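You operate a simulated robot arm through the tools that you are given. There is no shell and no other tool.

You run a simulated robot arm. Do the job below in one go: nothing can be reset, and whatever is moved stays where it is left.

JOB
Test the cabinet's stop button: start, hit it, twist it free, reset.

Only the result counts: the job must be done as asked and must still hold three seconds after the hand-in. Knocking over, shifting, dropping, spilling or breaking anything else fails it.

ROBOT AND FRAMES
A 7-joint arm with a two-finger parallel gripper, fixed in place. Base frame: the origin is at the foot of the arm, x ahead of it, y to its left, z up. Readings come in m, rad, newtons and seconds.
Its first joint turns from -2.304 to 2.304 rad. Payload 3.91 kg.
Tool frame: the origin (TCP) lies between the finger pads and is the grasp point; the fingertips stand 0.03 m ahead of it; z points along the fingers, y is the line along which they close. Largest opening 0.11 m; finger width 0.02, thickness 0.01; the body of the gripper, 0.048 by 0.112 m, starts 0.055 m behind the TCP.
Orientation is that of the tool frame in the base frame, as a unit quaternion [w, x, y, z]. With the fingers straight down and closing along the base's y, the tool's x points along the base's -x, its y along +y and its z along -z.

CONTROLS
- The arm moves only by the tool send_rows. Its argument "series" is a list of rows, each a list of 7 numbers: the turn, a rotation vector about the tool's x, y, z in units of 60 degrees (1.0 is 60 degrees), then the shift along the tool's x, y, z in units of 500 mm (1.0 is 500 mm), then the finger opening in m, from 0 to 0.11. In form: [[ax, ay, az, dx, dy, dz, claw], ...]. A call has 1 to 20 rows; each row is the pose to reach, as a shift and turn from the pose commanded when the call began, along the tool's axes at that moment. A call with a number of a shift or a turn outside -1 to 1 is refused whole. A row lasts 0.2 s, in which the tool goes at most 0.05 m and 0.15 rad; a call with a longer step from one row to the next is refused whole, and so is a gripper value outside its range. Where a pose cannot be reached the arm comes as near as it can. A force on the tool above 90 N (or 10 N above the force at the start of the call, whichever is more), or a blocked arm, ends the call early, and 0.2 s more pass. Each finger travels about 0.108 m/s and halts on what it meets, pressing with about 34 N; the grip force reading is that of the motor and also rises with nothing between the fingers. The clock runs only during rows and for 0.2 s after the last one: add rows that repeat a pose to give the fingers time. It gives the time, the measured TCP pose, the force on the tool (base axes), the opening and the grip force at its end, in the units of the frame above (readings bear some noise), with the torque about the TCP (base axes, N m) and any sound that the robot's microphone picked up.
- Cameras (640 x 400 px; columns grow to the right, rows downward): "scene" is fixed at [0.049, 0.6502, 1.5104]; the picture's right is [-0.15, -0.99, 0.00], its down [-0.89, 0.14, -0.44] and it looks along [0.43, -0.07, -0.90] (base axes); focal length 334 px, centre (320, 200). "wrist" rides on the gripper at [0.072, 0.017, -0.103] in the tool frame; the picture's right is [-0.23, 0.97, 0.00], its down [-0.76, -0.18, -0.62] and it looks along [-0.61, -0.14, 0.78] (tool axes); focal length 222 px, centre (320, 200). There is no depth. A picture from a camera that has moved, and an enlarged one, comes with that camera's place and axes in the base frame and with its lens.
- camera(camera): a new picture of that camera. No time passes.
- inspect(camera, box): a new picture of the part [left, top, right, bottom] of that camera's present view, enlarged. No time passes.
- finish_job(): hands the job in; it is judged then, once.

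Places have to be worked out from the pictures, the camera data and where the tool is seen. Open the gripper and draw the arm clear of the work before you hand the job in, unless the task says otherwise.

The tools are called after "Request:" as name(argument=value, ...) on one line, values as JSON. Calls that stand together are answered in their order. send_rows: Moves the arm, as the interface text tells. Its arguments: {"type":"object","properties":{"series":{"type":"array"}},"required":["series"]} The other tools are called the same way: camera (camera) takes a picture; inspect (camera, box) takes an enlarged picture of a part of a camera's view; finish_job () hands the job in.

At the start:

```text
clock: 0.0
tcp_pos: [0.1815, 0.5514, 1.2131]
tcp_rot: [-0.001, 0.0, 1.0, 0.001]
wrist_force: [0.1, 0.7, 1.0]
wrist_torque: [0.0, 0.01, 0.0]
width: 0.11
gripper_force: 0.1
```

scene: 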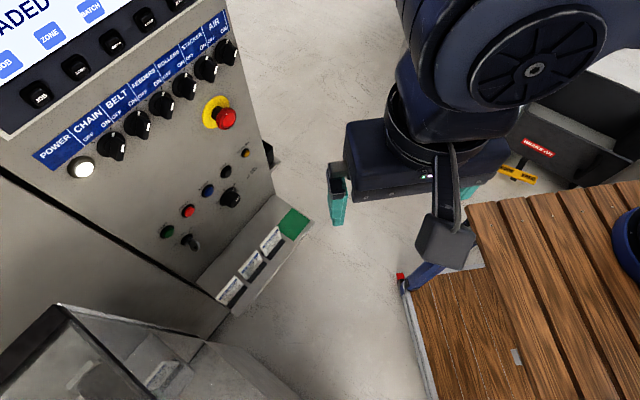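
wrist: 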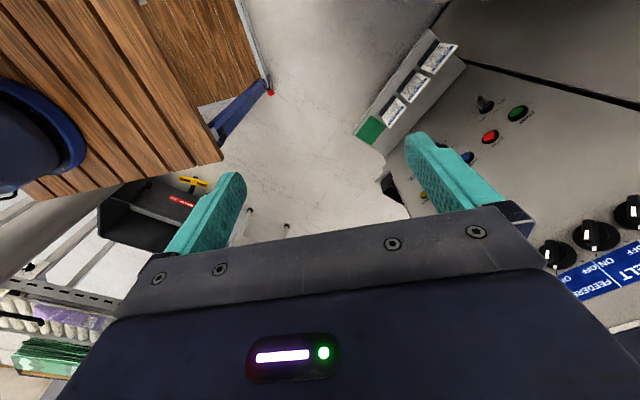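

I start by looking closer at the cabinet panel in both cameras before moving anything.

Request:
inspect(camera="scene", box=[20, 0, 280, 170])

Request:
inspect(camera="scene", box=[130, 130, 330, 320])

Request:
inspect(camera="wrist", box=[340, 0, 640, 320])

Request:
inspect(camera="scene", box=[0, 0, 180, 120])

```text
2.35 times, centred on (150, 85) of scene
camera zoom: at [0.049, 0.6502, 1.5104], right [-0.15, -0.99, 0.0], down [-0.89, 0.14, -0.44], along [0.43, -0.07, -0.9], focal length 786 px, centre (720, 471)
```

zoom: 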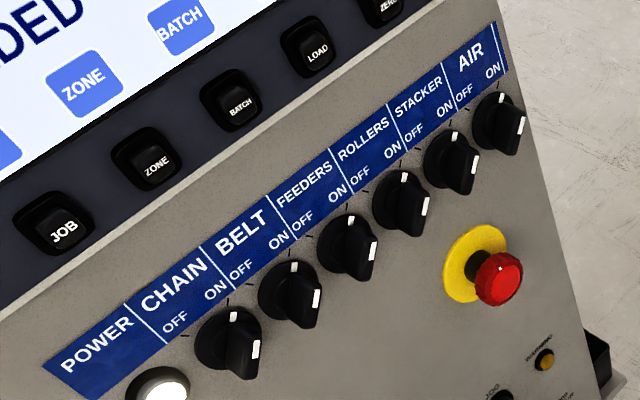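

```text
2.11 times, centred on (230, 225) of scene
camera zoom: at [0.049, 0.6502, 1.5104], right [-0.15, -0.99, 0.0], down [-0.89, 0.14, -0.44], along [0.43, -0.07, -0.9], focal length 703 px, centre (510, 147)
```

zoom: 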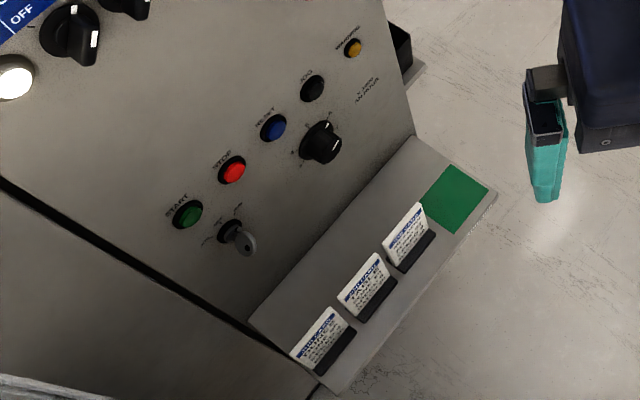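

```text
1.25 times, centred on (490, 160) of wrist
camera zoom: at [0.1099, 0.5676, 1.3155], right [0.23, 0.97, 0.0], down [0.76, -0.18, 0.62], along [0.61, -0.14, -0.78], focal length 278 px, centre (108, 250)
```

zoom: 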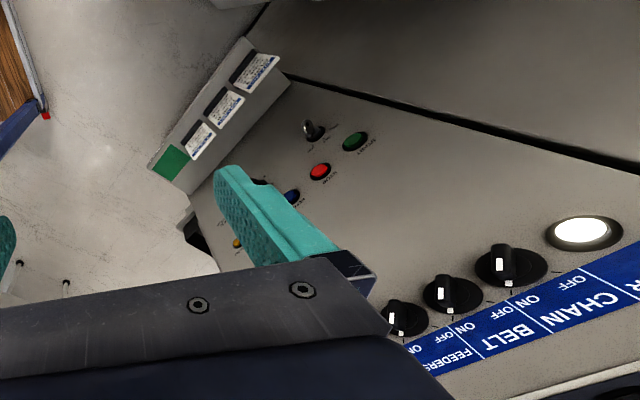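

```text
3.33 times, centred on (90, 60) of scene
camera zoom: at [0.049, 0.6502, 1.5104], right [-0.15, -0.99, 0.0], down [-0.89, 0.14, -0.44], along [0.43, -0.07, -0.9], focal length 1113 px, centre (1087, 667)
```

zoom: 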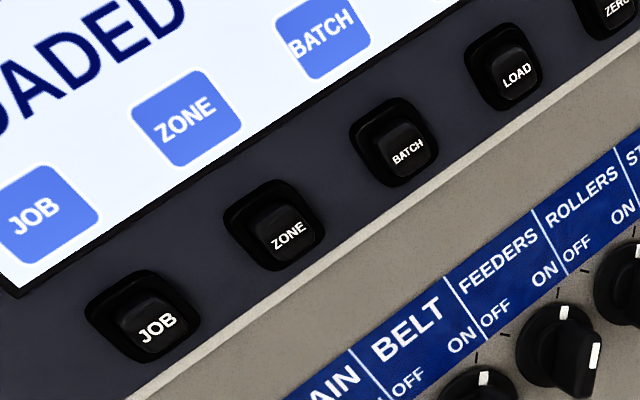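

The panel is a vertical face turned about 45° toward the robot, with START/STOP/RESET push-buttons and a red mushroom on a yellow plate. I enlarge the labels, cards and mushroom further to read what they say.

Request:
inspect(camera="scene", box=[210, 220, 290, 310])

Request:
inspect(camera="scene", box=[195, 85, 245, 140])

Request:
inspect(camera="scene", box=[150, 140, 260, 260])

Request:
inspect(camera="wrist", box=[350, 20, 480, 150])

Request:
inspect(camera="scene", box=[480, 100, 640, 220])

```text
4.44 times, centred on (250, 265) of scene
camera zoom: at [0.049, 0.6502, 1.5104], right [-0.15, -0.99, 0.0], down [-0.89, 0.14, -0.44], along [0.43, -0.07, -0.9], focal length 1484 px, centre (631, -89)
```

zoom: 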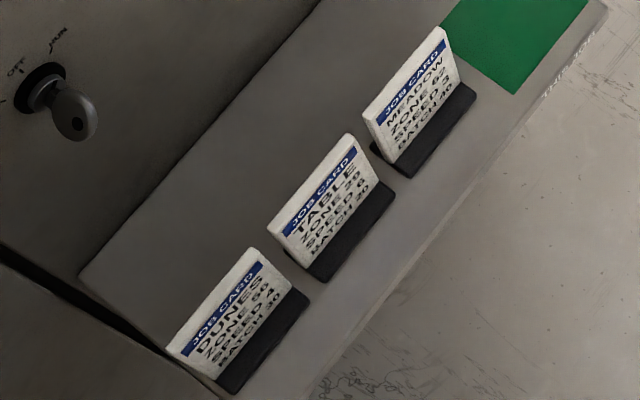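

```text
7.27 times, centred on (220, 112) of scene
camera zoom: at [0.049, 0.6502, 1.5104], right [-0.15, -0.99, 0.0], down [-0.89, 0.14, -0.44], along [0.43, -0.07, -0.9], focal length 2429 px, centre (1047, 836)
```

zoom: 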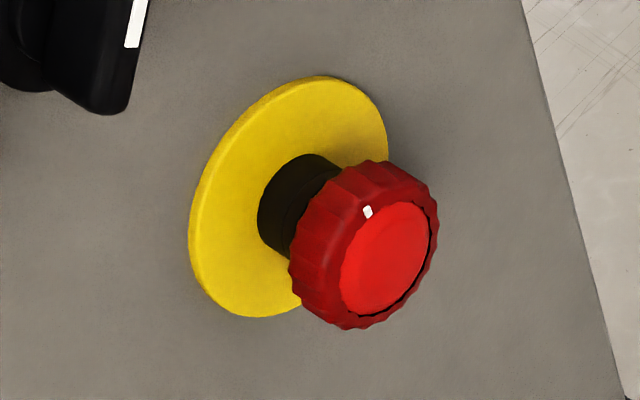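

```text
3.33 times, centred on (205, 200) of scene
camera zoom: at [0.049, 0.6502, 1.5104], right [-0.15, -0.99, 0.0], down [-0.89, 0.14, -0.44], along [0.43, -0.07, -0.9], focal length 1113 px, centre (703, 200)
```

zoom: 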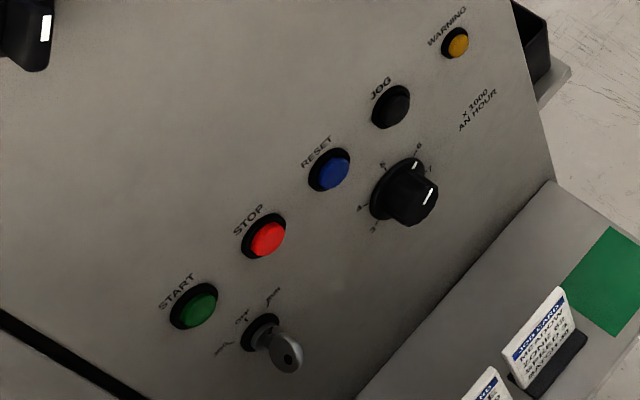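

```text
3.08 times, centred on (415, 85) of wrist
camera zoom: at [0.1099, 0.5676, 1.3155], right [0.23, 0.97, 0.0], down [0.76, -0.18, 0.62], along [0.61, -0.14, -0.78], focal length 684 px, centre (28, 554)
```

zoom: 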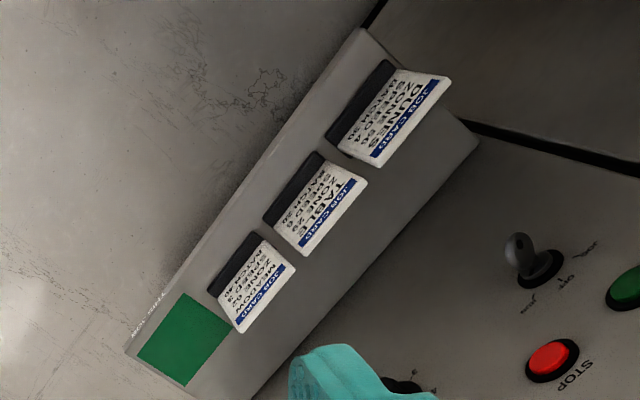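

```text
3.33 times, centred on (560, 160) of scene
camera zoom: at [0.049, 0.6502, 1.5104], right [-0.15, -0.99, 0.0], down [-0.89, 0.14, -0.44], along [0.43, -0.07, -0.9], focal length 1113 px, centre (-480, 333)
```

zoom: 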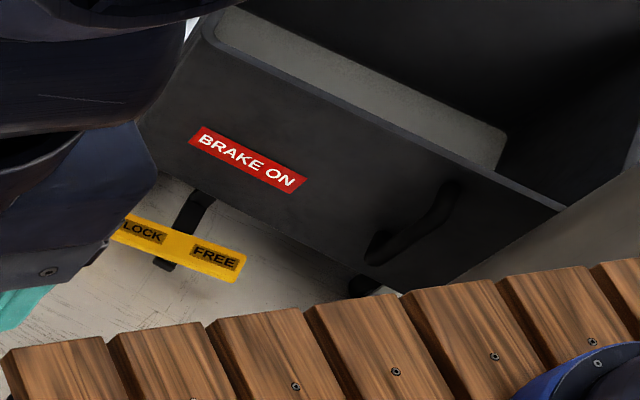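

Triangulating scene and wrist views puts START near (0.35, 0.93, 0.84), the mushroom's plate near (0.50, 0.78, 1.02), and the panel's outward normal at about (-0.72, -0.69, 0). I start tilting the tool toward horizontal, facing the panel, well clear of it at about 0.35 m.

Request:
send_rows(series=[[-0.037, -0.088, -0.037, -0.01, 0.019, 0.032, 0.11], [-0.074, -0.177, -0.074, -0.02, 0.0375, 0.065, 0.11], [-0.111, -0.265, -0.111, -0.03, 0.056, 0.097, 0.09], [-0.1475, -0.3535, -0.1475, -0.04, 0.075, 0.13, 0.07], [-0.184, -0.442, -0.184, -0.05, 0.094, 0.162, 0.05], [-0.221, -0.53, -0.221, -0.06, 0.1125, 0.195, 0.03], [-0.258, -0.619, -0.258, -0.07, 0.131, 0.227, 0.01], [-0.295, -0.707, -0.295, -0.08, 0.15, 0.26, 0.0]])

```text
clock: 1.8
tcp_pos: [0.2224, 0.6259, 1.0818]
tcp_rot: [0.359, -0.151, 0.909, 0.15]
wrist_force: [0.3, -1.1, 0.7]
wrist_torque: [0.01, 0.01, 0.0]
width: 0.0002
gripper_force: 34.0
```

The tool moved freely as commanded, fingers now closed. I complete the second half of the tilt, dropping to a viewing pose around (0.25, 0.70, 0.93), still about 0.23 m off the panel.

Request:
send_rows(series=[[-0.037, -0.088, -0.037, 0.0185, 0.008, 0.038, 0.0], [-0.074, -0.177, -0.074, 0.037, 0.016, 0.076, 0.0], [-0.111, -0.265, -0.111, 0.0555, 0.024, 0.114, 0.0], [-0.1475, -0.3535, -0.1475, 0.074, 0.0315, 0.1515, 0.0], [-0.184, -0.442, -0.184, 0.0925, 0.039, 0.189, 0.0], [-0.221, -0.53, -0.221, 0.111, 0.047, 0.227, 0.0], [-0.258, -0.619, -0.258, 0.1295, 0.055, 0.265, 0.0], [-0.295, -0.707, -0.295, 0.148, 0.063, 0.303, 0.0]])

Request:
camera(camera="wrist")

Request:
camera(camera="scene")

```text
clock: 3.6
tcp_pos: [0.2495, 0.6989, 0.9304]
tcp_rot: [0.653, -0.271, 0.652, 0.272]
wrist_force: [-0.3, 0.1, -0.4]
wrist_torque: [-0.02, 0.03, -0.03]
width: 0.0002
gripper_force: 34.0
```

```text
taken
camera wrist: at [0.166, 0.6376, 0.8579], right [-0.69, 0.68, 0.23], down [-0.31, -0.57, 0.76], along [0.65, 0.46, 0.61], focal length 222 px, centre (320, 200)
```

wrist: 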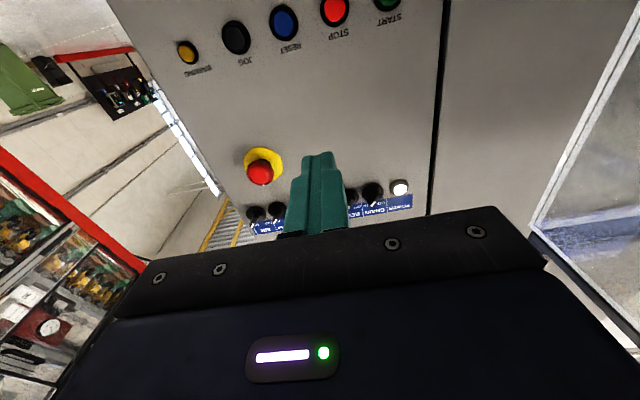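

```text
taken
```

scene: 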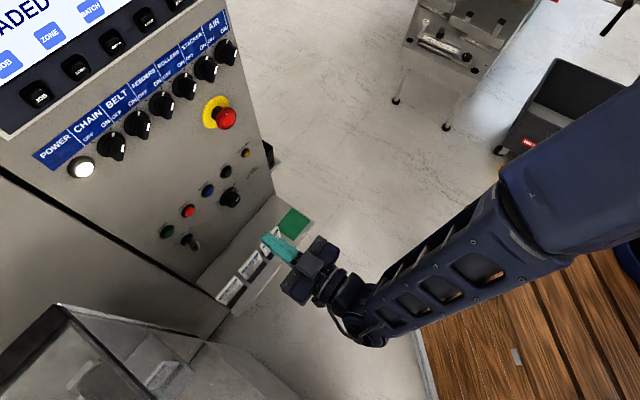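

The reach works and the panel is in view upside down. I enlarge the wrist view around the buttons and mushroom to triangulate accurately.

Request:
inspect(camera="wrist", box=[160, 0, 420, 100])

Request:
inspect(camera="wrist", box=[220, 130, 300, 210])

Request:
inspect(camera="scene", box=[150, 190, 210, 260])

```text
2.46 times, centred on (290, 50) of wrist
camera zoom: at [0.166, 0.6376, 0.8579], right [-0.69, 0.68, 0.23], down [-0.31, -0.57, 0.76], along [0.65, 0.46, 0.61], focal length 547 px, centre (394, 569)
```

zoom: 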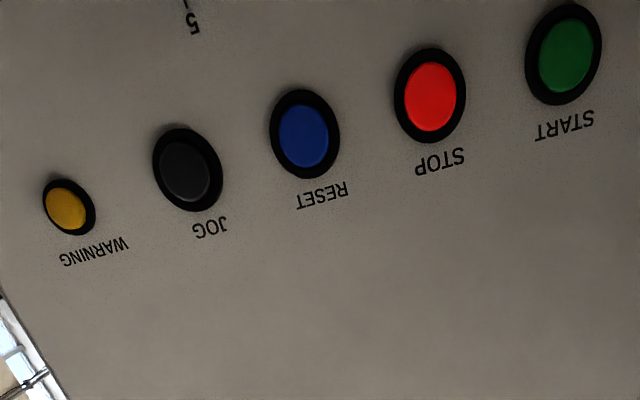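

```text
5.00 times, centred on (260, 170) of wrist
camera zoom: at [0.166, 0.6376, 0.8579], right [-0.69, 0.68, 0.23], down [-0.31, -0.57, 0.76], along [0.65, 0.46, 0.61], focal length 1111 px, centre (620, 350)
```

zoom: 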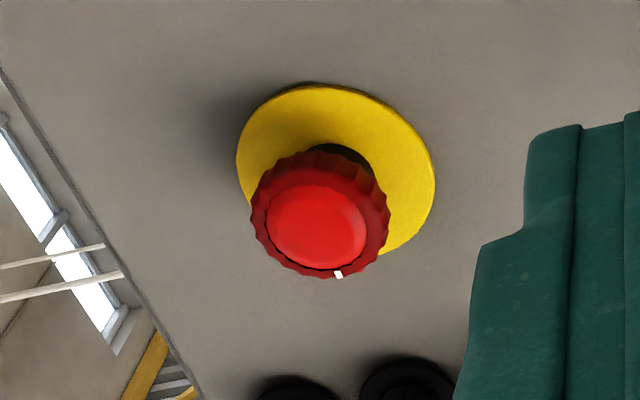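

```text
5.71 times, centred on (180, 225) of scene
camera zoom: at [0.049, 0.6502, 1.5104], right [-0.15, -0.99, 0.0], down [-0.89, 0.14, -0.44], along [0.43, -0.07, -0.9], focal length 1909 px, centre (1120, 57)
```

zoom: 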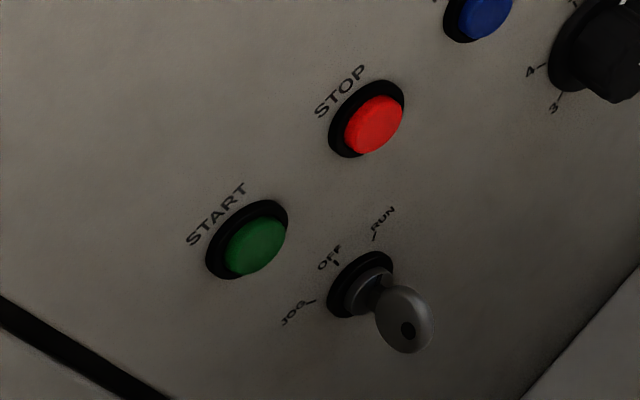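

Triangulated from both views: START (0.338, 0.925, 0.850), RESET (0.424, 0.842, 0.850), mushroom face (0.471, 0.753, 1.021); the panel plane satisfies 0.696x+0.718y≈0.900. Below START sits a JOG/OFF/RUN key, so I drop and shift left to see its setting before pressing anything.

Request:
send_rows(series=[[0, 0, 0, 0.065, 0.047, 0, 0.0], [0, 0, 0, 0.13, 0.094, 0, 0.0], [0, 0, 0, 0.195, 0.141, 0, 0.0], [0, 0, 0, 0.26, 0.188, 0, 0.0]])

Request:
camera(camera="wrist")

Request:
camera(camera="scene")

```text
clock: 4.6
tcp_pos: [0.1838, 0.7654, 0.8]
tcp_rot: [0.652, -0.272, 0.653, 0.272]
wrist_force: [-0.9, -0.4, -0.1]
wrist_torque: [-0.01, -0.01, -0.03]
width: 0.0
gripper_force: 34.3
```

```text
taken
camera wrist: at [0.0995, 0.7037, 0.7283], right [-0.69, 0.69, 0.23], down [-0.31, -0.57, 0.76], along [0.65, 0.46, 0.61], focal length 222 px, centre (320, 200)
```

wrist: 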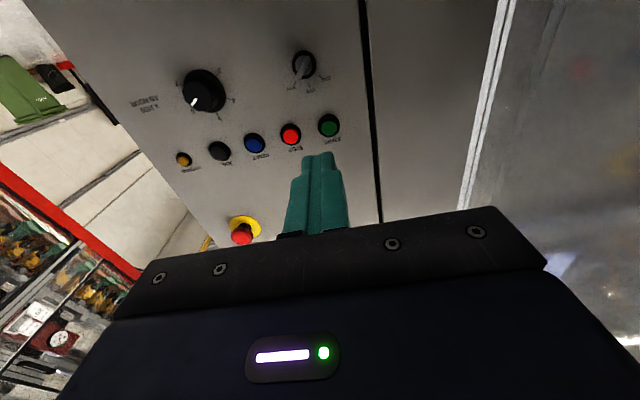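

```text
taken
```

scene: 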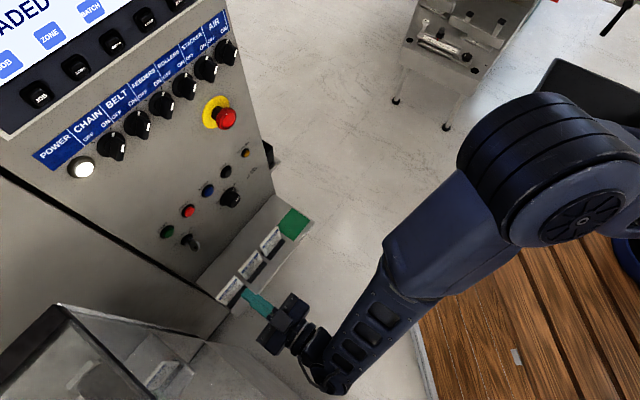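

The key is now in view from the front; I enlarge it and the speed dial to read their settings.

Request:
inspect(camera="wrist", box=[265, 35, 355, 165])

Request:
inspect(camera="wrist", box=[285, 40, 335, 100])

Request:
inspect(camera="wrist", box=[110, 50, 250, 170])

```text
3.08 times, centred on (310, 100) of wrist
camera zoom: at [0.0995, 0.7037, 0.7283], right [-0.69, 0.69, 0.23], down [-0.31, -0.57, 0.76], along [0.65, 0.46, 0.61], focal length 684 px, centre (351, 508)
```

zoom: 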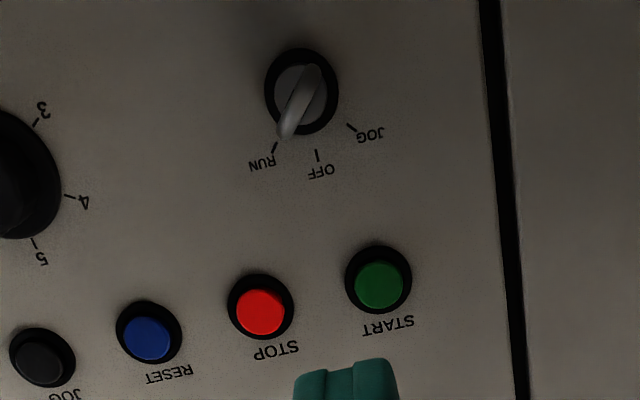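

```text
6.67 times, centred on (310, 70) of wrist
camera zoom: at [0.0995, 0.7037, 0.7283], right [-0.69, 0.69, 0.23], down [-0.31, -0.57, 0.76], along [0.65, 0.46, 0.61], focal length 1481 px, centre (387, 1067)
```

zoom: 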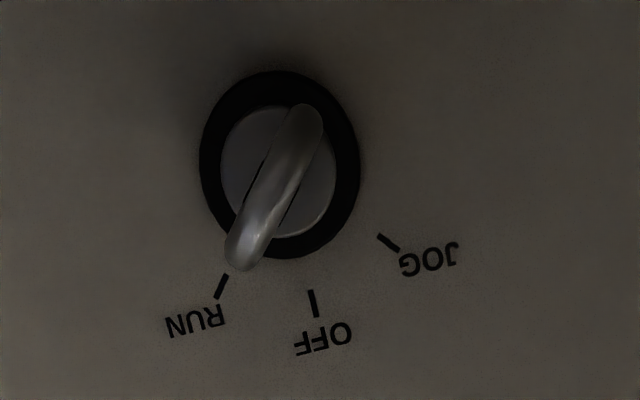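

```text
3.33 times, centred on (180, 110) of wrist
camera zoom: at [0.0995, 0.7037, 0.7283], right [-0.69, 0.69, 0.23], down [-0.31, -0.57, 0.76], along [0.65, 0.46, 0.61], focal length 740 px, centre (787, 500)
```

zoom: 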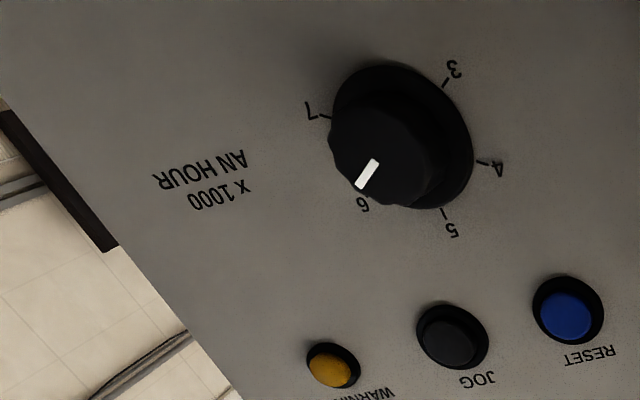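

The key points at RUN, so starting should be possible. I rise in front of the panel to read the screen before pressing START.

Request:
send_rows(series=[[0, 0, 0, -0.09, -0.01, -0.015, 0.0], [0, 0, 0, -0.18, -0.02, -0.03, 0.0], [0, 0, 0, -0.27, -0.03, -0.045, 0.0], [0, 0, 0, -0.36, -0.04, -0.06, 0.0], [0, 0, 0, -0.45, -0.05, -0.07, 0.0], [0, 0, 0, -0.54, -0.06, -0.08, 0.0], [0, 0, 0, -0.63, -0.07, -0.09, 0.0], [0, 0, 0, -0.72, -0.08, -0.1, 0.0]])

Request:
camera(camera="wrist")

```text
clock: 6.4
tcp_pos: [0.1774, 0.7029, 1.1616]
tcp_rot: [0.653, -0.272, 0.653, 0.271]
wrist_force: [-0.1, 0.7, -0.5]
wrist_torque: [0.03, 0.01, -0.01]
width: 0.0
gripper_force: 33.8
```

```text
taken
camera wrist: at [0.0928, 0.6409, 1.0894], right [-0.69, 0.69, 0.23], down [-0.31, -0.57, 0.76], along [0.65, 0.46, 0.61], focal length 222 px, centre (320, 200)
```

wrist: 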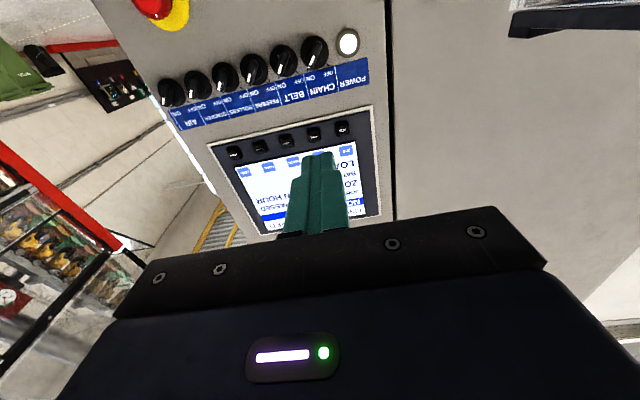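

The screen is partly hidden by the fingers; I sidestep left about 0.15 m to read it fully.

Request:
send_rows(series=[[0, 0, 0, -0.04, 0.09, 0, 0.0], [0, 0, 0, -0.08, 0.18, 0, 0.0], [0, 0, 0, -0.12, 0.26, 0, 0.0], [0, 0, 0, -0.14, 0.32, 0, 0.0]])

Request:
camera(camera="wrist")

Request:
inspect(camera="wrist", box=[140, 90, 320, 210])

Request:
inspect(camera="wrist", box=[120, 0, 320, 110])

```text
clock: 7.4
tcp_pos: [0.0621, 0.8153, 1.2325]
tcp_rot: [0.653, -0.271, 0.653, 0.271]
wrist_force: [0.1, -0.5, -0.9]
wrist_torque: [0.0, 0.01, -0.02]
width: 0.0001
gripper_force: 34.1
```

```text
taken
camera wrist: at [-0.0209, 0.7527, 1.1593], right [-0.69, 0.69, 0.23], down [-0.31, -0.57, 0.76], along [0.65, 0.46, 0.61], focal length 222 px, centre (320, 200)
```

wrist: 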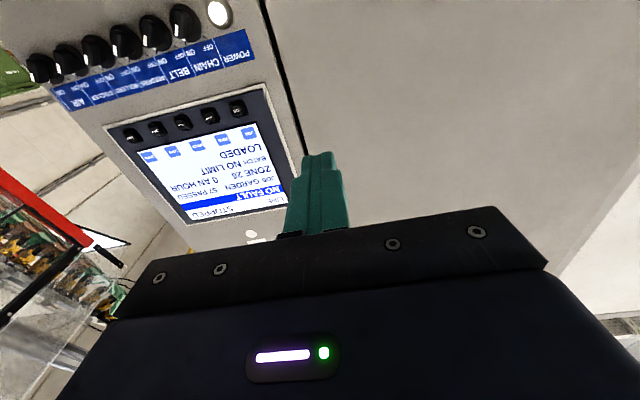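

```text
3.33 times, centred on (230, 150) of wrist
camera zoom: at [-0.0209, 0.7527, 1.1593], right [-0.69, 0.69, 0.23], down [-0.31, -0.57, 0.76], along [0.65, 0.46, 0.61], focal length 740 px, centre (620, 367)
```

zoom: 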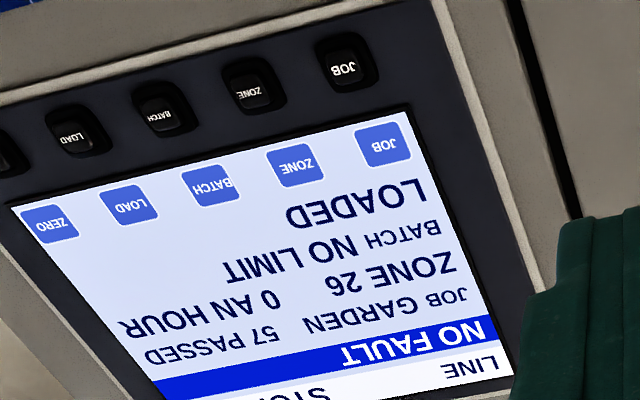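

```text
3.20 times, centred on (220, 55) of wrist
camera zoom: at [-0.0209, 0.7527, 1.1593], right [-0.69, 0.69, 0.23], down [-0.31, -0.57, 0.76], along [0.65, 0.46, 0.61], focal length 711 px, centre (640, 664)
```

zoom: 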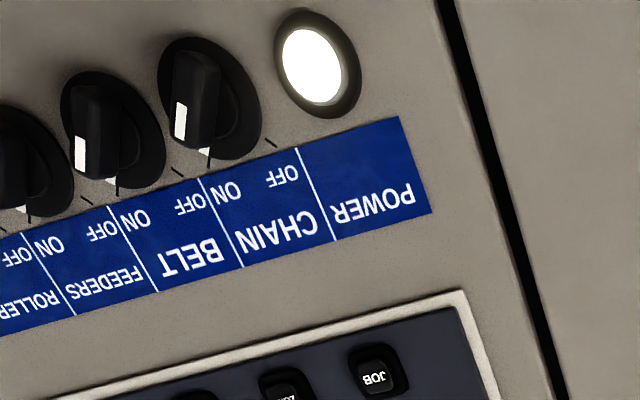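

The screen reads LINE STOPPED, NO FAULT, job GARDEN LOADED, and all switches are ON — ready to start. I go down in front of START at r-position −0.401, z 0.850, stopping with fingertips about 40 mm off the panel.

Request:
send_rows(series=[[0, 0, 0, 0.09, -0.03, 0, 0.0], [0, 0, 0, 0.18, -0.06, 0, 0.0], [0, 0, 0, 0.27, -0.09, 0, 0.0], [0, 0, 0, 0.36, -0.12, 0.0, 0.0], [0, 0, 0, 0.45, -0.15, 0.0, 0.0], [0, 0, 0, 0.54, -0.18, 0.0, 0.0], [0, 0, 0, 0.63, -0.21, 0.02, 0.0], [0, 0, 0, 0.72, -0.2376, 0.05, 0.0], [0, 0, 0, 0.765, -0.2376, 0.12, 0.0], [0, 0, 0, 0.765, -0.2376, 0.2, 0.0], [0, 0, 0, 0.765, -0.2376, 0.28, 0.0], [0, 0, 0, 0.765, -0.2376, 0.35, 0.0], [0, 0, 0, 0.765, -0.2376, 0.39, 0.0], [0, 0, 0, 0.765, -0.2376, 0.406, 0.0]])

Request:
camera(camera="wrist")

Request:
camera(camera="scene")

Request:
inspect(camera="scene", box=[140, 190, 240, 290])

```text
clock: 7.8
tcp_pos: [0.0665, 0.8088, 1.2297]
tcp_rot: [0.655, -0.261, 0.649, 0.286]
wrist_force: [4.2, -12.3, 25.0]
wrist_torque: [-2.74, 1.98, 1.49]
width: 0.0002
gripper_force: 34.2
stopped in row 1: the force on the tool passed its limit at 161 N (the readings are from after the stop); the commanded pose is now the measured one
```

```text
taken
camera wrist: at [-0.0178, 0.7499, 1.1544], right [-0.69, 0.68, 0.26], down [-0.31, -0.6, 0.74], along [0.65, 0.43, 0.62], focal length 222 px, centre (320, 200)
```

wrist: 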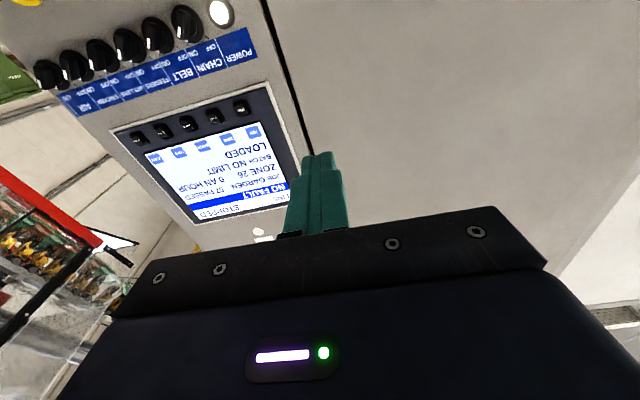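

```text
taken
```

scene: 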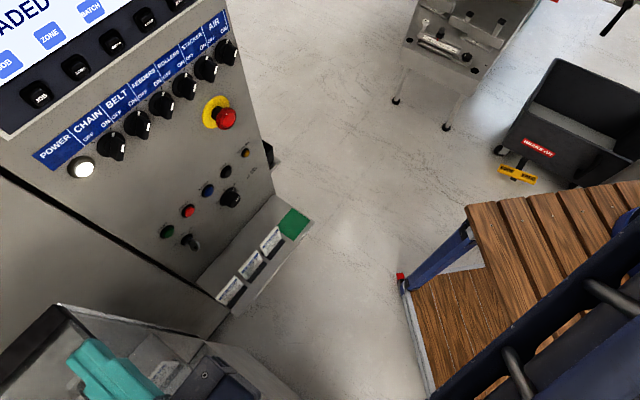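

```text
4.00 times, centred on (190, 240) of scene
camera zoom: at [0.049, 0.6502, 1.5104], right [-0.15, -0.99, 0.0], down [-0.89, 0.14, -0.44], along [0.43, -0.07, -0.9], focal length 1336 px, centre (840, 40)
```

zoom: 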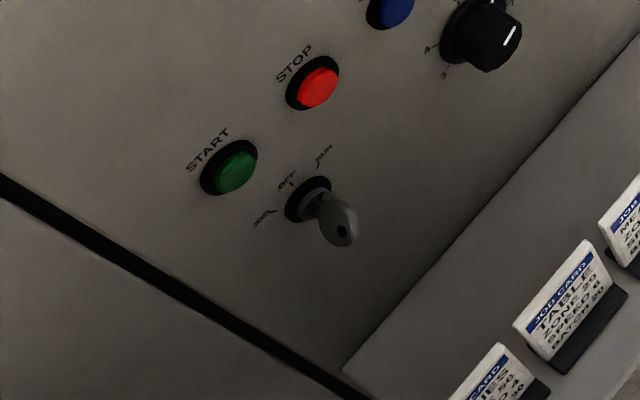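

The descent was stopped at once by contact — something under the gripper at this high-left spot, likely the glazed machine at the lower left of the scene. I look closer before moving away.

Request:
inspect(camera="scene", box=[0, 280, 300, 400])

Request:
inspect(camera="wrist", box=[0, 0, 640, 400])

```text
2.13 times, centred on (150, 340) of scene
camera zoom: at [0.049, 0.6502, 1.5104], right [-0.15, -0.99, 0.0], down [-0.89, 0.14, -0.44], along [0.43, -0.07, -0.9], focal length 713 px, centre (683, -99)
```

zoom: 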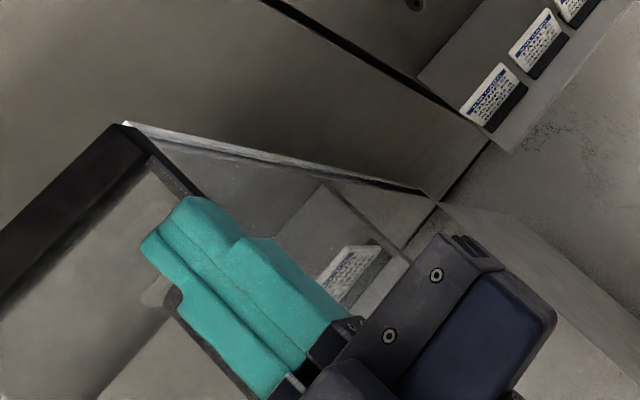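

```text
1.00 times, centred on (320, 200) of wrist (not enlarged: the box is as wide or as high as the picture)
camera zoom: at [-0.0178, 0.7499, 1.1544], right [-0.69, 0.68, 0.26], down [-0.31, -0.6, 0.74], along [0.65, 0.43, 0.62], focal length 222 px, centre (320, 200)
```

zoom: 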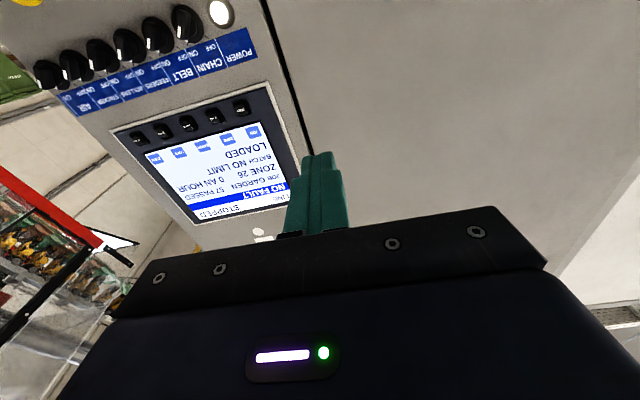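

The glazed guard's wall stands at r≈−0.55 (left of START) with its top near z 1.15, and my sidestep had put the gripper over it; the guard looks unmoved. I lift 30 mm, straighten the tool and move 0.18 m back to the right, clear of it.

Request:
send_rows(series=[[0, 0, 0, -0.03, 0, 0, 0.0], [0.0073, 0.0204, -0.0283, -0.06, 0, 0, 0.0], [0.0073, 0.0204, -0.0283, -0.06, -0.09, 0, 0.0], [0.0073, 0.0204, -0.0283, -0.06, -0.18, 0, 0.0], [0.0073, 0.0204, -0.0283, -0.06, -0.27, 0, 0.0], [0.0073, 0.0204, -0.0283, -0.06, -0.36, 0, 0.0]])

Request:
camera(camera="scene")

Request:
camera(camera="wrist")

```text
clock: 9.2
tcp_pos: [0.1944, 0.682, 1.2513]
tcp_rot: [0.653, -0.271, 0.654, 0.268]
wrist_force: [-0.9, 0.4, -0.8]
wrist_torque: [-0.01, -0.03, -0.04]
width: 0.0002
gripper_force: 33.9
```

```text
taken
```

scene: 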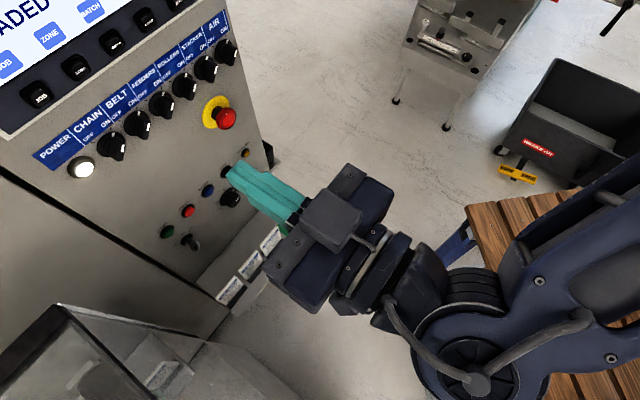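

```text
taken
camera wrist: at [0.1102, 0.6208, 1.1784], right [-0.69, 0.69, 0.23], down [-0.32, -0.56, 0.76], along [0.65, 0.45, 0.61], focal length 222 px, centre (320, 200)
```

wrist: 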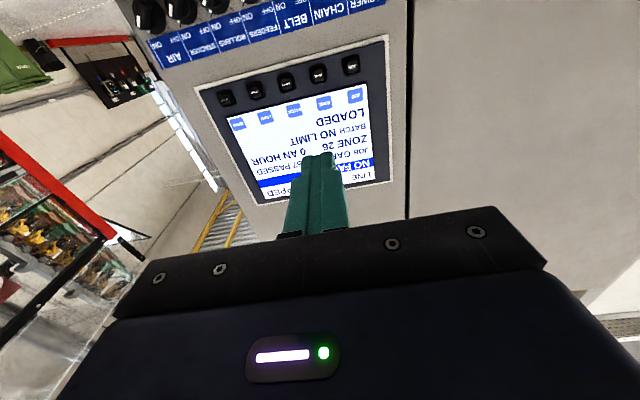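

The guard and everything else look unchanged, and I'm clear of it. Now I descend here to START's height, then step left only to r=−0.401 and forward, stopping with fingertips about 40 mm off the panel.

Request:
send_rows(series=[[0, 0, 0, 0.09, 0, 0, 0.0], [0, 0, 0, 0.18, 0, 0, 0.0], [0, 0, 0, 0.27, 0, 0, 0.0], [0, 0, 0, 0.36, 0, 0, 0.0], [0, 0, 0, 0.45, 0, 0, 0.0], [0, 0, 0, 0.54, 0, 0, 0.0], [0, 0, 0, 0.63, 0, 0, 0.0], [0, 0, 0, 0.72, 0.03, 0.04, 0.0], [0, 0, 0, 0.801, 0.07, 0.08, 0.0], [0, 0, 0, 0.801, 0.11, 0.14, 0.0], [0, 0, 0, 0.801, 0.142, 0.2, 0.0], [0, 0, 0, 0.801, 0.142, 0.28, 0.0], [0, 0, 0, 0.801, 0.142, 0.35, 0.0], [0, 0, 0, 0.801, 0.142, 0.39, 0.0], [0, 0, 0, 0.801, 0.142, 0.409, 0.0]])

Request:
camera(camera="wrist")

Request:
inspect(camera="scene", box=[130, 190, 250, 290])

```text
refused: row 8 steps farther than a row can; nothing moved
```

```text
taken
camera wrist: at [0.1102, 0.6208, 1.1784], right [-0.69, 0.69, 0.23], down [-0.32, -0.56, 0.76], along [0.65, 0.45, 0.61], focal length 222 px, centre (320, 200)
```

wrist: 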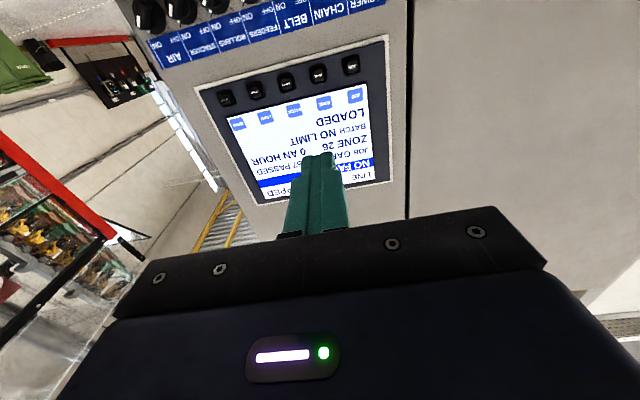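

```text
4.00 times, centred on (190, 240) of scene
camera zoom: at [0.049, 0.6502, 1.5104], right [-0.15, -0.99, 0.0], down [-0.89, 0.14, -0.44], along [0.43, -0.07, -0.9], focal length 1336 px, centre (840, 40)
```

zoom: 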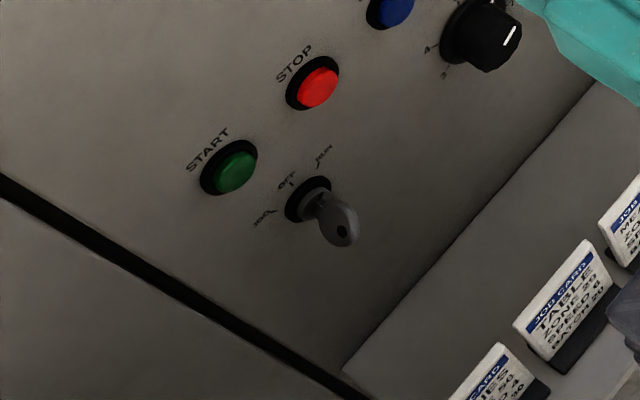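

The call was refused because one combined step was too long; nothing moved. I resend with smaller steps along the same path.

Request:
send_rows(series=[[0, 0, 0, 0.09, 0, 0, 0.0], [0, 0, 0, 0.18, 0, 0, 0.0], [0, 0, 0, 0.27, 0, 0, 0.0], [0, 0, 0, 0.36, 0, 0, 0.0], [0, 0, 0, 0.45, 0, 0, 0.0], [0, 0, 0, 0.54, 0, 0, 0.0], [0, 0, 0, 0.63, 0, 0, 0.0], [0, 0, 0, 0.72, 0, 0, 0.0], [0, 0, 0, 0.801, 0, 0, 0.0], [0, 0, 0, 0.801, 0.05, 0.06, 0.0], [0, 0, 0, 0.801, 0.1, 0.12, 0.0], [0, 0, 0, 0.801, 0.142, 0.18, 0.0], [0, 0, 0, 0.801, 0.142, 0.25, 0.0], [0, 0, 0, 0.801, 0.142, 0.32, 0.0], [0, 0, 0, 0.801, 0.142, 0.38, 0.0], [0, 0, 0, 0.801, 0.142, 0.409, 0.0]])

Request:
camera(camera="wrist")

Request:
inspect(camera="scene", box=[130, 190, 250, 290])

```text
clock: 12.6
tcp_pos: [0.2899, 0.8765, 0.8497]
tcp_rot: [0.654, -0.27, 0.654, 0.269]
wrist_force: [0.2, -0.3, -0.1]
wrist_torque: [0.0, 0.01, 0.04]
width: 0.0
gripper_force: 34.1
```

```text
taken
camera wrist: at [0.2046, 0.8151, 0.7768], right [-0.69, 0.69, 0.23], down [-0.32, -0.56, 0.76], along [0.65, 0.45, 0.61], focal length 222 px, centre (320, 200)
```

wrist: 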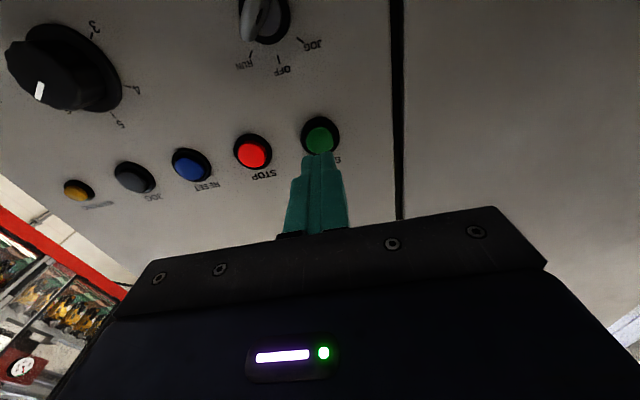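

```text
4.00 times, centred on (190, 240) of scene
camera zoom: at [0.049, 0.6502, 1.5104], right [-0.15, -0.99, 0.0], down [-0.89, 0.14, -0.44], along [0.43, -0.07, -0.9], focal length 1336 px, centre (840, 40)
```

zoom: 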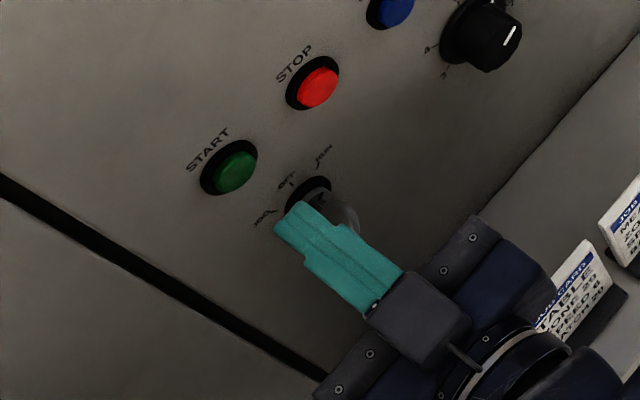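

The fingertips sit about 40 mm in front of START and look centred. I enlarge to check the alignment before pressing.

Request:
inspect(camera="wrist", box=[270, 90, 370, 180])

```text
4.44 times, centred on (320, 135) of wrist
camera zoom: at [0.2046, 0.8151, 0.7768], right [-0.69, 0.69, 0.23], down [-0.32, -0.56, 0.76], along [0.65, 0.45, 0.61], focal length 987 px, centre (320, 489)
```

zoom: 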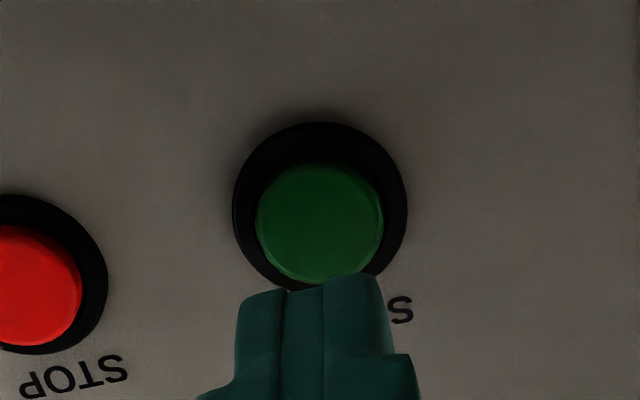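

START is centred on the fingertips within a couple of millimetres. I advance 20 mm, then creep 1 mm per row, watching the force.

Request:
send_rows(series=[[0, 0, 0, 0.003, 0, 0.02, 0.0], [0, 0, 0, 0.003, 0, 0.035, 0.0], [0, 0, 0, 0.003, 0, 0.04, 0.0], [0, 0, 0, 0.003, 0, 0.042, 0.0], [0, 0, 0, 0.003, 0, 0.044, 0.0], [0, 0, 0, 0.003, 0, 0.046, 0.0], [0, 0, 0, 0.003, 0, 0.048, 0.0], [0, 0, 0, 0.003, 0, 0.05, 0.0]])

Request:
inspect(camera="wrist", box=[270, 90, 370, 180])

Request:
inspect(camera="scene", box=[150, 200, 210, 260])

```text
clock: 14.4
tcp_pos: [0.3075, 0.8936, 0.8481]
tcp_rot: [0.653, -0.271, 0.653, 0.27]
wrist_force: [-0.7, -0.1, 0.5]
wrist_torque: [0.03, 0.01, -0.01]
width: 0.0
gripper_force: 34.0
```

```text
4.44 times, centred on (320, 135) of wrist
camera zoom: at [0.2232, 0.8323, 0.7756], right [-0.69, 0.69, 0.23], down [-0.32, -0.56, 0.76], along [0.65, 0.45, 0.61], focal length 987 px, centre (320, 489)
```

zoom: 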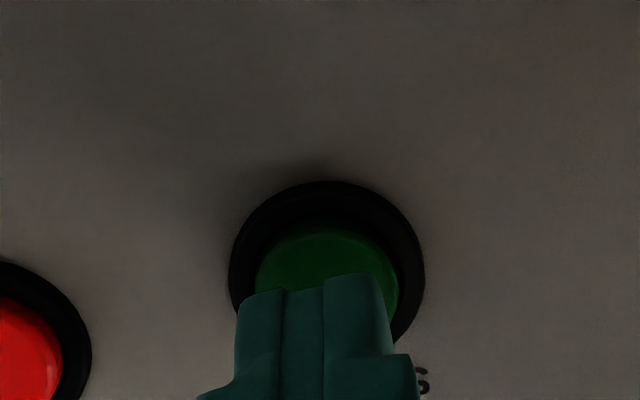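

```text
6.67 times, centred on (180, 230) of scene
camera zoom: at [0.049, 0.6502, 1.5104], right [-0.15, -0.99, 0.0], down [-0.89, 0.14, -0.44], along [0.43, -0.07, -0.9], focal length 2227 px, centre (1253, 0)
```

zoom: 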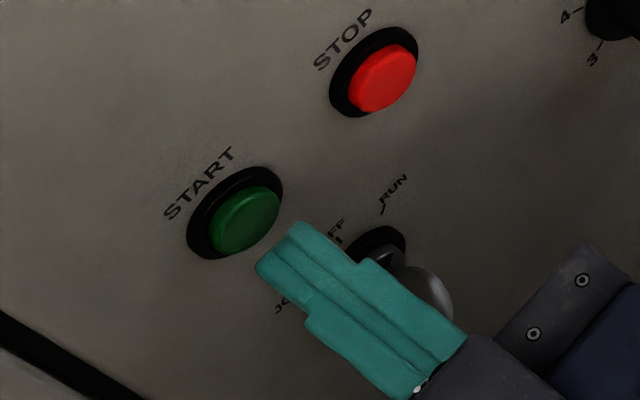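

No contact yet; the fingertips are about 14 mm off the panel plane and still centred. I creep forward 1 mm per row.

Request:
send_rows(series=[[0, 0, 0, 0, 0, 0.002, 0.0], [0, 0, 0, 0, 0, 0.004, 0.0], [0, 0, 0, 0, 0, 0.006, 0.0], [0, 0, 0, 0, 0, 0.008, 0.0], [0, 0, 0, 0, 0, 0.01, 0.0]])

Request:
inspect(camera="scene", box=[150, 200, 210, 260])

```text
clock: 15.6
tcp_pos: [0.3119, 0.8982, 0.8477]
tcp_rot: [0.653, -0.271, 0.654, 0.27]
wrist_force: [0.0, -0.8, 0.6]
wrist_torque: [0.01, -0.03, 0.03]
width: 0.0001
gripper_force: 34.5
```

```text
6.67 times, centred on (180, 230) of scene
camera zoom: at [0.049, 0.6502, 1.5104], right [-0.15, -0.99, 0.0], down [-0.89, 0.14, -0.44], along [0.43, -0.07, -0.9], focal length 2227 px, centre (1253, 0)
```

zoom: 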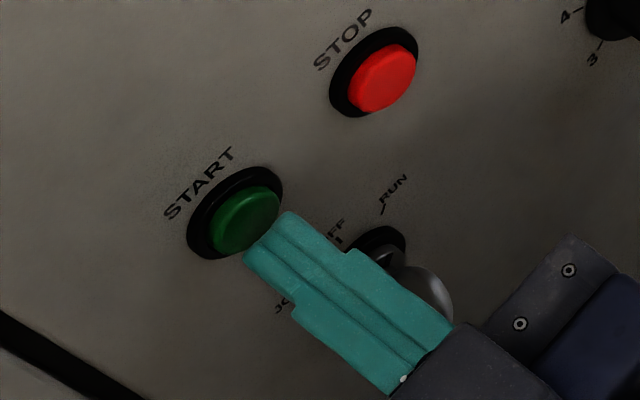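

Still no force; the tip is just about to overlap the cap. I continue at 1 mm per row.

Request:
send_rows(series=[[0, 0, 0, 0, 0, 0.002, 0.0], [0, 0, 0, 0, 0, 0.004, 0.0], [0, 0, 0, 0, 0, 0.006, 0.0], [0, 0, 0, 0, 0, 0.008, 0.0]])

Request:
inspect(camera="scene", box=[150, 200, 210, 260])

```text
clock: 16.6
tcp_pos: [0.3142, 0.9002, 0.8474]
tcp_rot: [0.653, -0.271, 0.654, 0.27]
wrist_force: [0.2, 0.6, 0.0]
wrist_torque: [0.01, 0.02, 0.01]
width: 0.0001
gripper_force: 33.8
```

```text
6.67 times, centred on (180, 230) of scene
camera zoom: at [0.049, 0.6502, 1.5104], right [-0.15, -0.99, 0.0], down [-0.89, 0.14, -0.44], along [0.43, -0.07, -0.9], focal length 2227 px, centre (1253, 0)
```

zoom: 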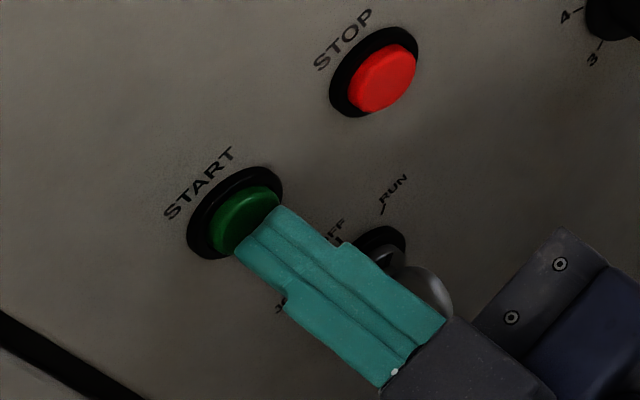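

Still free at tip d≈0.895. I keep creeping 1 mm per row.

Request:
send_rows(series=[[0, 0, 0, 0, 0, 0.002, 0.0], [0, 0, 0, 0, 0, 0.004, 0.0], [0, 0, 0, 0, 0, 0.006, 0.0]])

Request:
inspect(camera="scene", box=[150, 200, 210, 260])

Request:
inspect(camera="wrist", box=[270, 90, 370, 180])

```text
clock: 17.4
tcp_pos: [0.3157, 0.9021, 0.847]
tcp_rot: [0.653, -0.271, 0.654, 0.27]
wrist_force: [-0.1, 0.2, -0.1]
wrist_torque: [0.0, -0.01, 0.0]
width: 0.0001
gripper_force: 33.8
```

```text
6.67 times, centred on (180, 230) of scene
camera zoom: at [0.049, 0.6502, 1.5104], right [-0.15, -0.99, 0.0], down [-0.89, 0.14, -0.44], along [0.43, -0.07, -0.9], focal length 2227 px, centre (1253, 0)
```

zoom: 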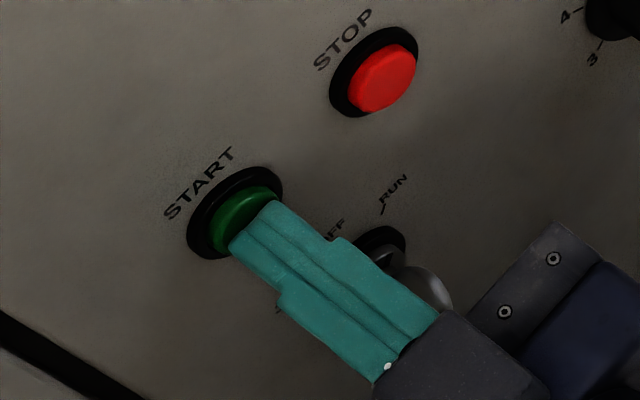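

```text
4.44 times, centred on (320, 135) of wrist
camera zoom: at [0.2313, 0.8407, 0.7759], right [-0.69, 0.69, 0.23], down [-0.32, -0.56, 0.76], along [0.65, 0.45, 0.61], focal length 987 px, centre (320, 489)
```

zoom: 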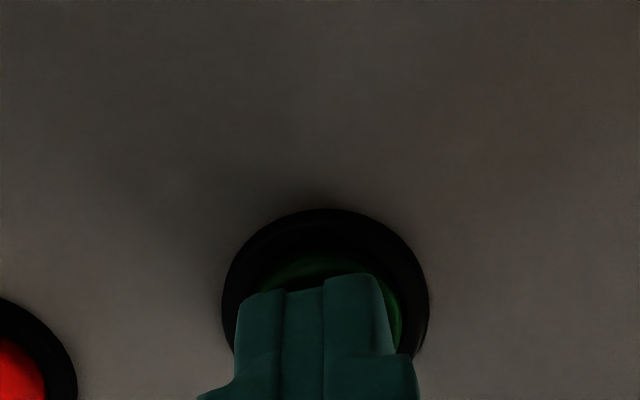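

Still no force, though the finger's shadow is now on the cap, so contact is close. I continue with 1 mm rows.

Request:
send_rows(series=[[0, 0, 0, 0, 0, 0.002, 0.0], [0, 0, 0, 0, 0, 0.004, 0.0], [0, 0, 0, 0, 0, 0.006, 0.0]])

Request:
inspect(camera="scene", box=[150, 200, 210, 260])

```text
clock: 18.2
tcp_pos: [0.3172, 0.9054, 0.8471]
tcp_rot: [0.653, -0.271, 0.654, 0.269]
wrist_force: [-0.4, -4.8, 0.8]
wrist_torque: [0.05, -0.05, -0.05]
width: 0.0002
gripper_force: 34.2
heard: click
```

```text
6.67 times, centred on (180, 230) of scene
camera zoom: at [0.049, 0.6502, 1.5104], right [-0.15, -0.99, 0.0], down [-0.89, 0.14, -0.44], along [0.43, -0.07, -0.9], focal length 2227 px, centre (1253, 0)
```

zoom: 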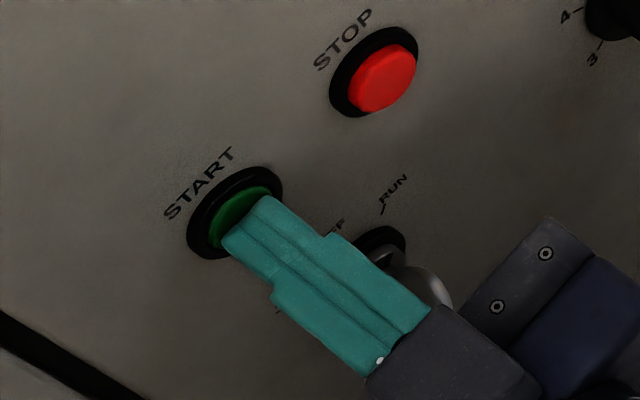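

A click was heard with about 5 N — START registered. I check the views for a running indication before backing off.

Request:
camera(camera="scene")

Request:
send_rows(series=[[0, 0, 0, 0, 0, 0.0, 0.0], [0, 0, 0, 0, 0, -0.01, 0.0], [0, 0, 0, 0, 0, -0.04, 0.0], [0, 0, 0, 0, 0, -0.08, 0.0]])

Request:
camera(camera="wrist")

Request:
inspect(camera="scene", box=[0, 0, 260, 260])

```text
taken
```

scene: 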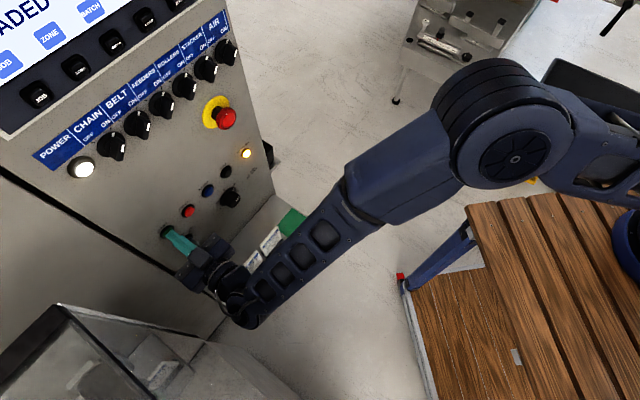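

```text
clock: 19.2
tcp_pos: [0.2905, 0.8786, 0.848]
tcp_rot: [0.654, -0.27, 0.654, 0.269]
wrist_force: [0.4, 0.3, 0.1]
wrist_torque: [0.0, 0.0, 0.03]
width: 0.0002
gripper_force: 34.2
```

```text
taken
camera wrist: at [0.2062, 0.8159, 0.7752], right [-0.69, 0.69, 0.23], down [-0.32, -0.56, 0.76], along [0.65, 0.45, 0.61], focal length 222 px, centre (320, 200)
```

wrist: 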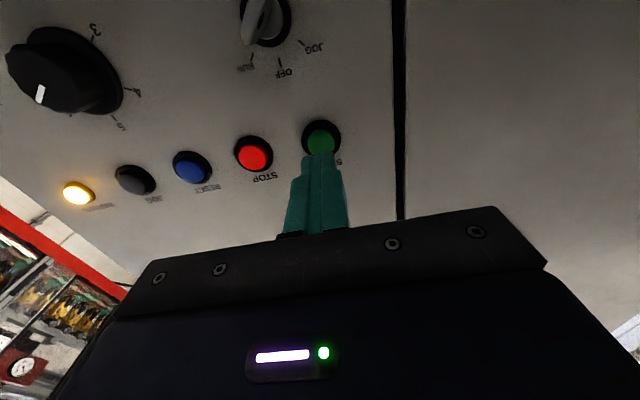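

```text
1.54 times, centred on (130, 130) of scene
camera zoom: at [0.049, 0.6502, 1.5104], right [-0.15, -0.99, 0.0], down [-0.89, 0.14, -0.44], along [0.43, -0.07, -0.9], focal length 514 px, centre (612, 308)
```

zoom: 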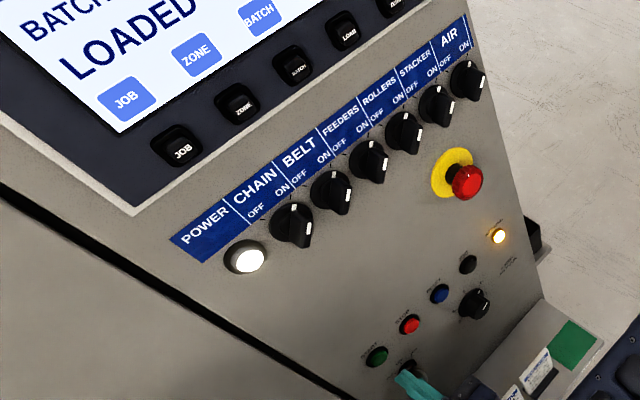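

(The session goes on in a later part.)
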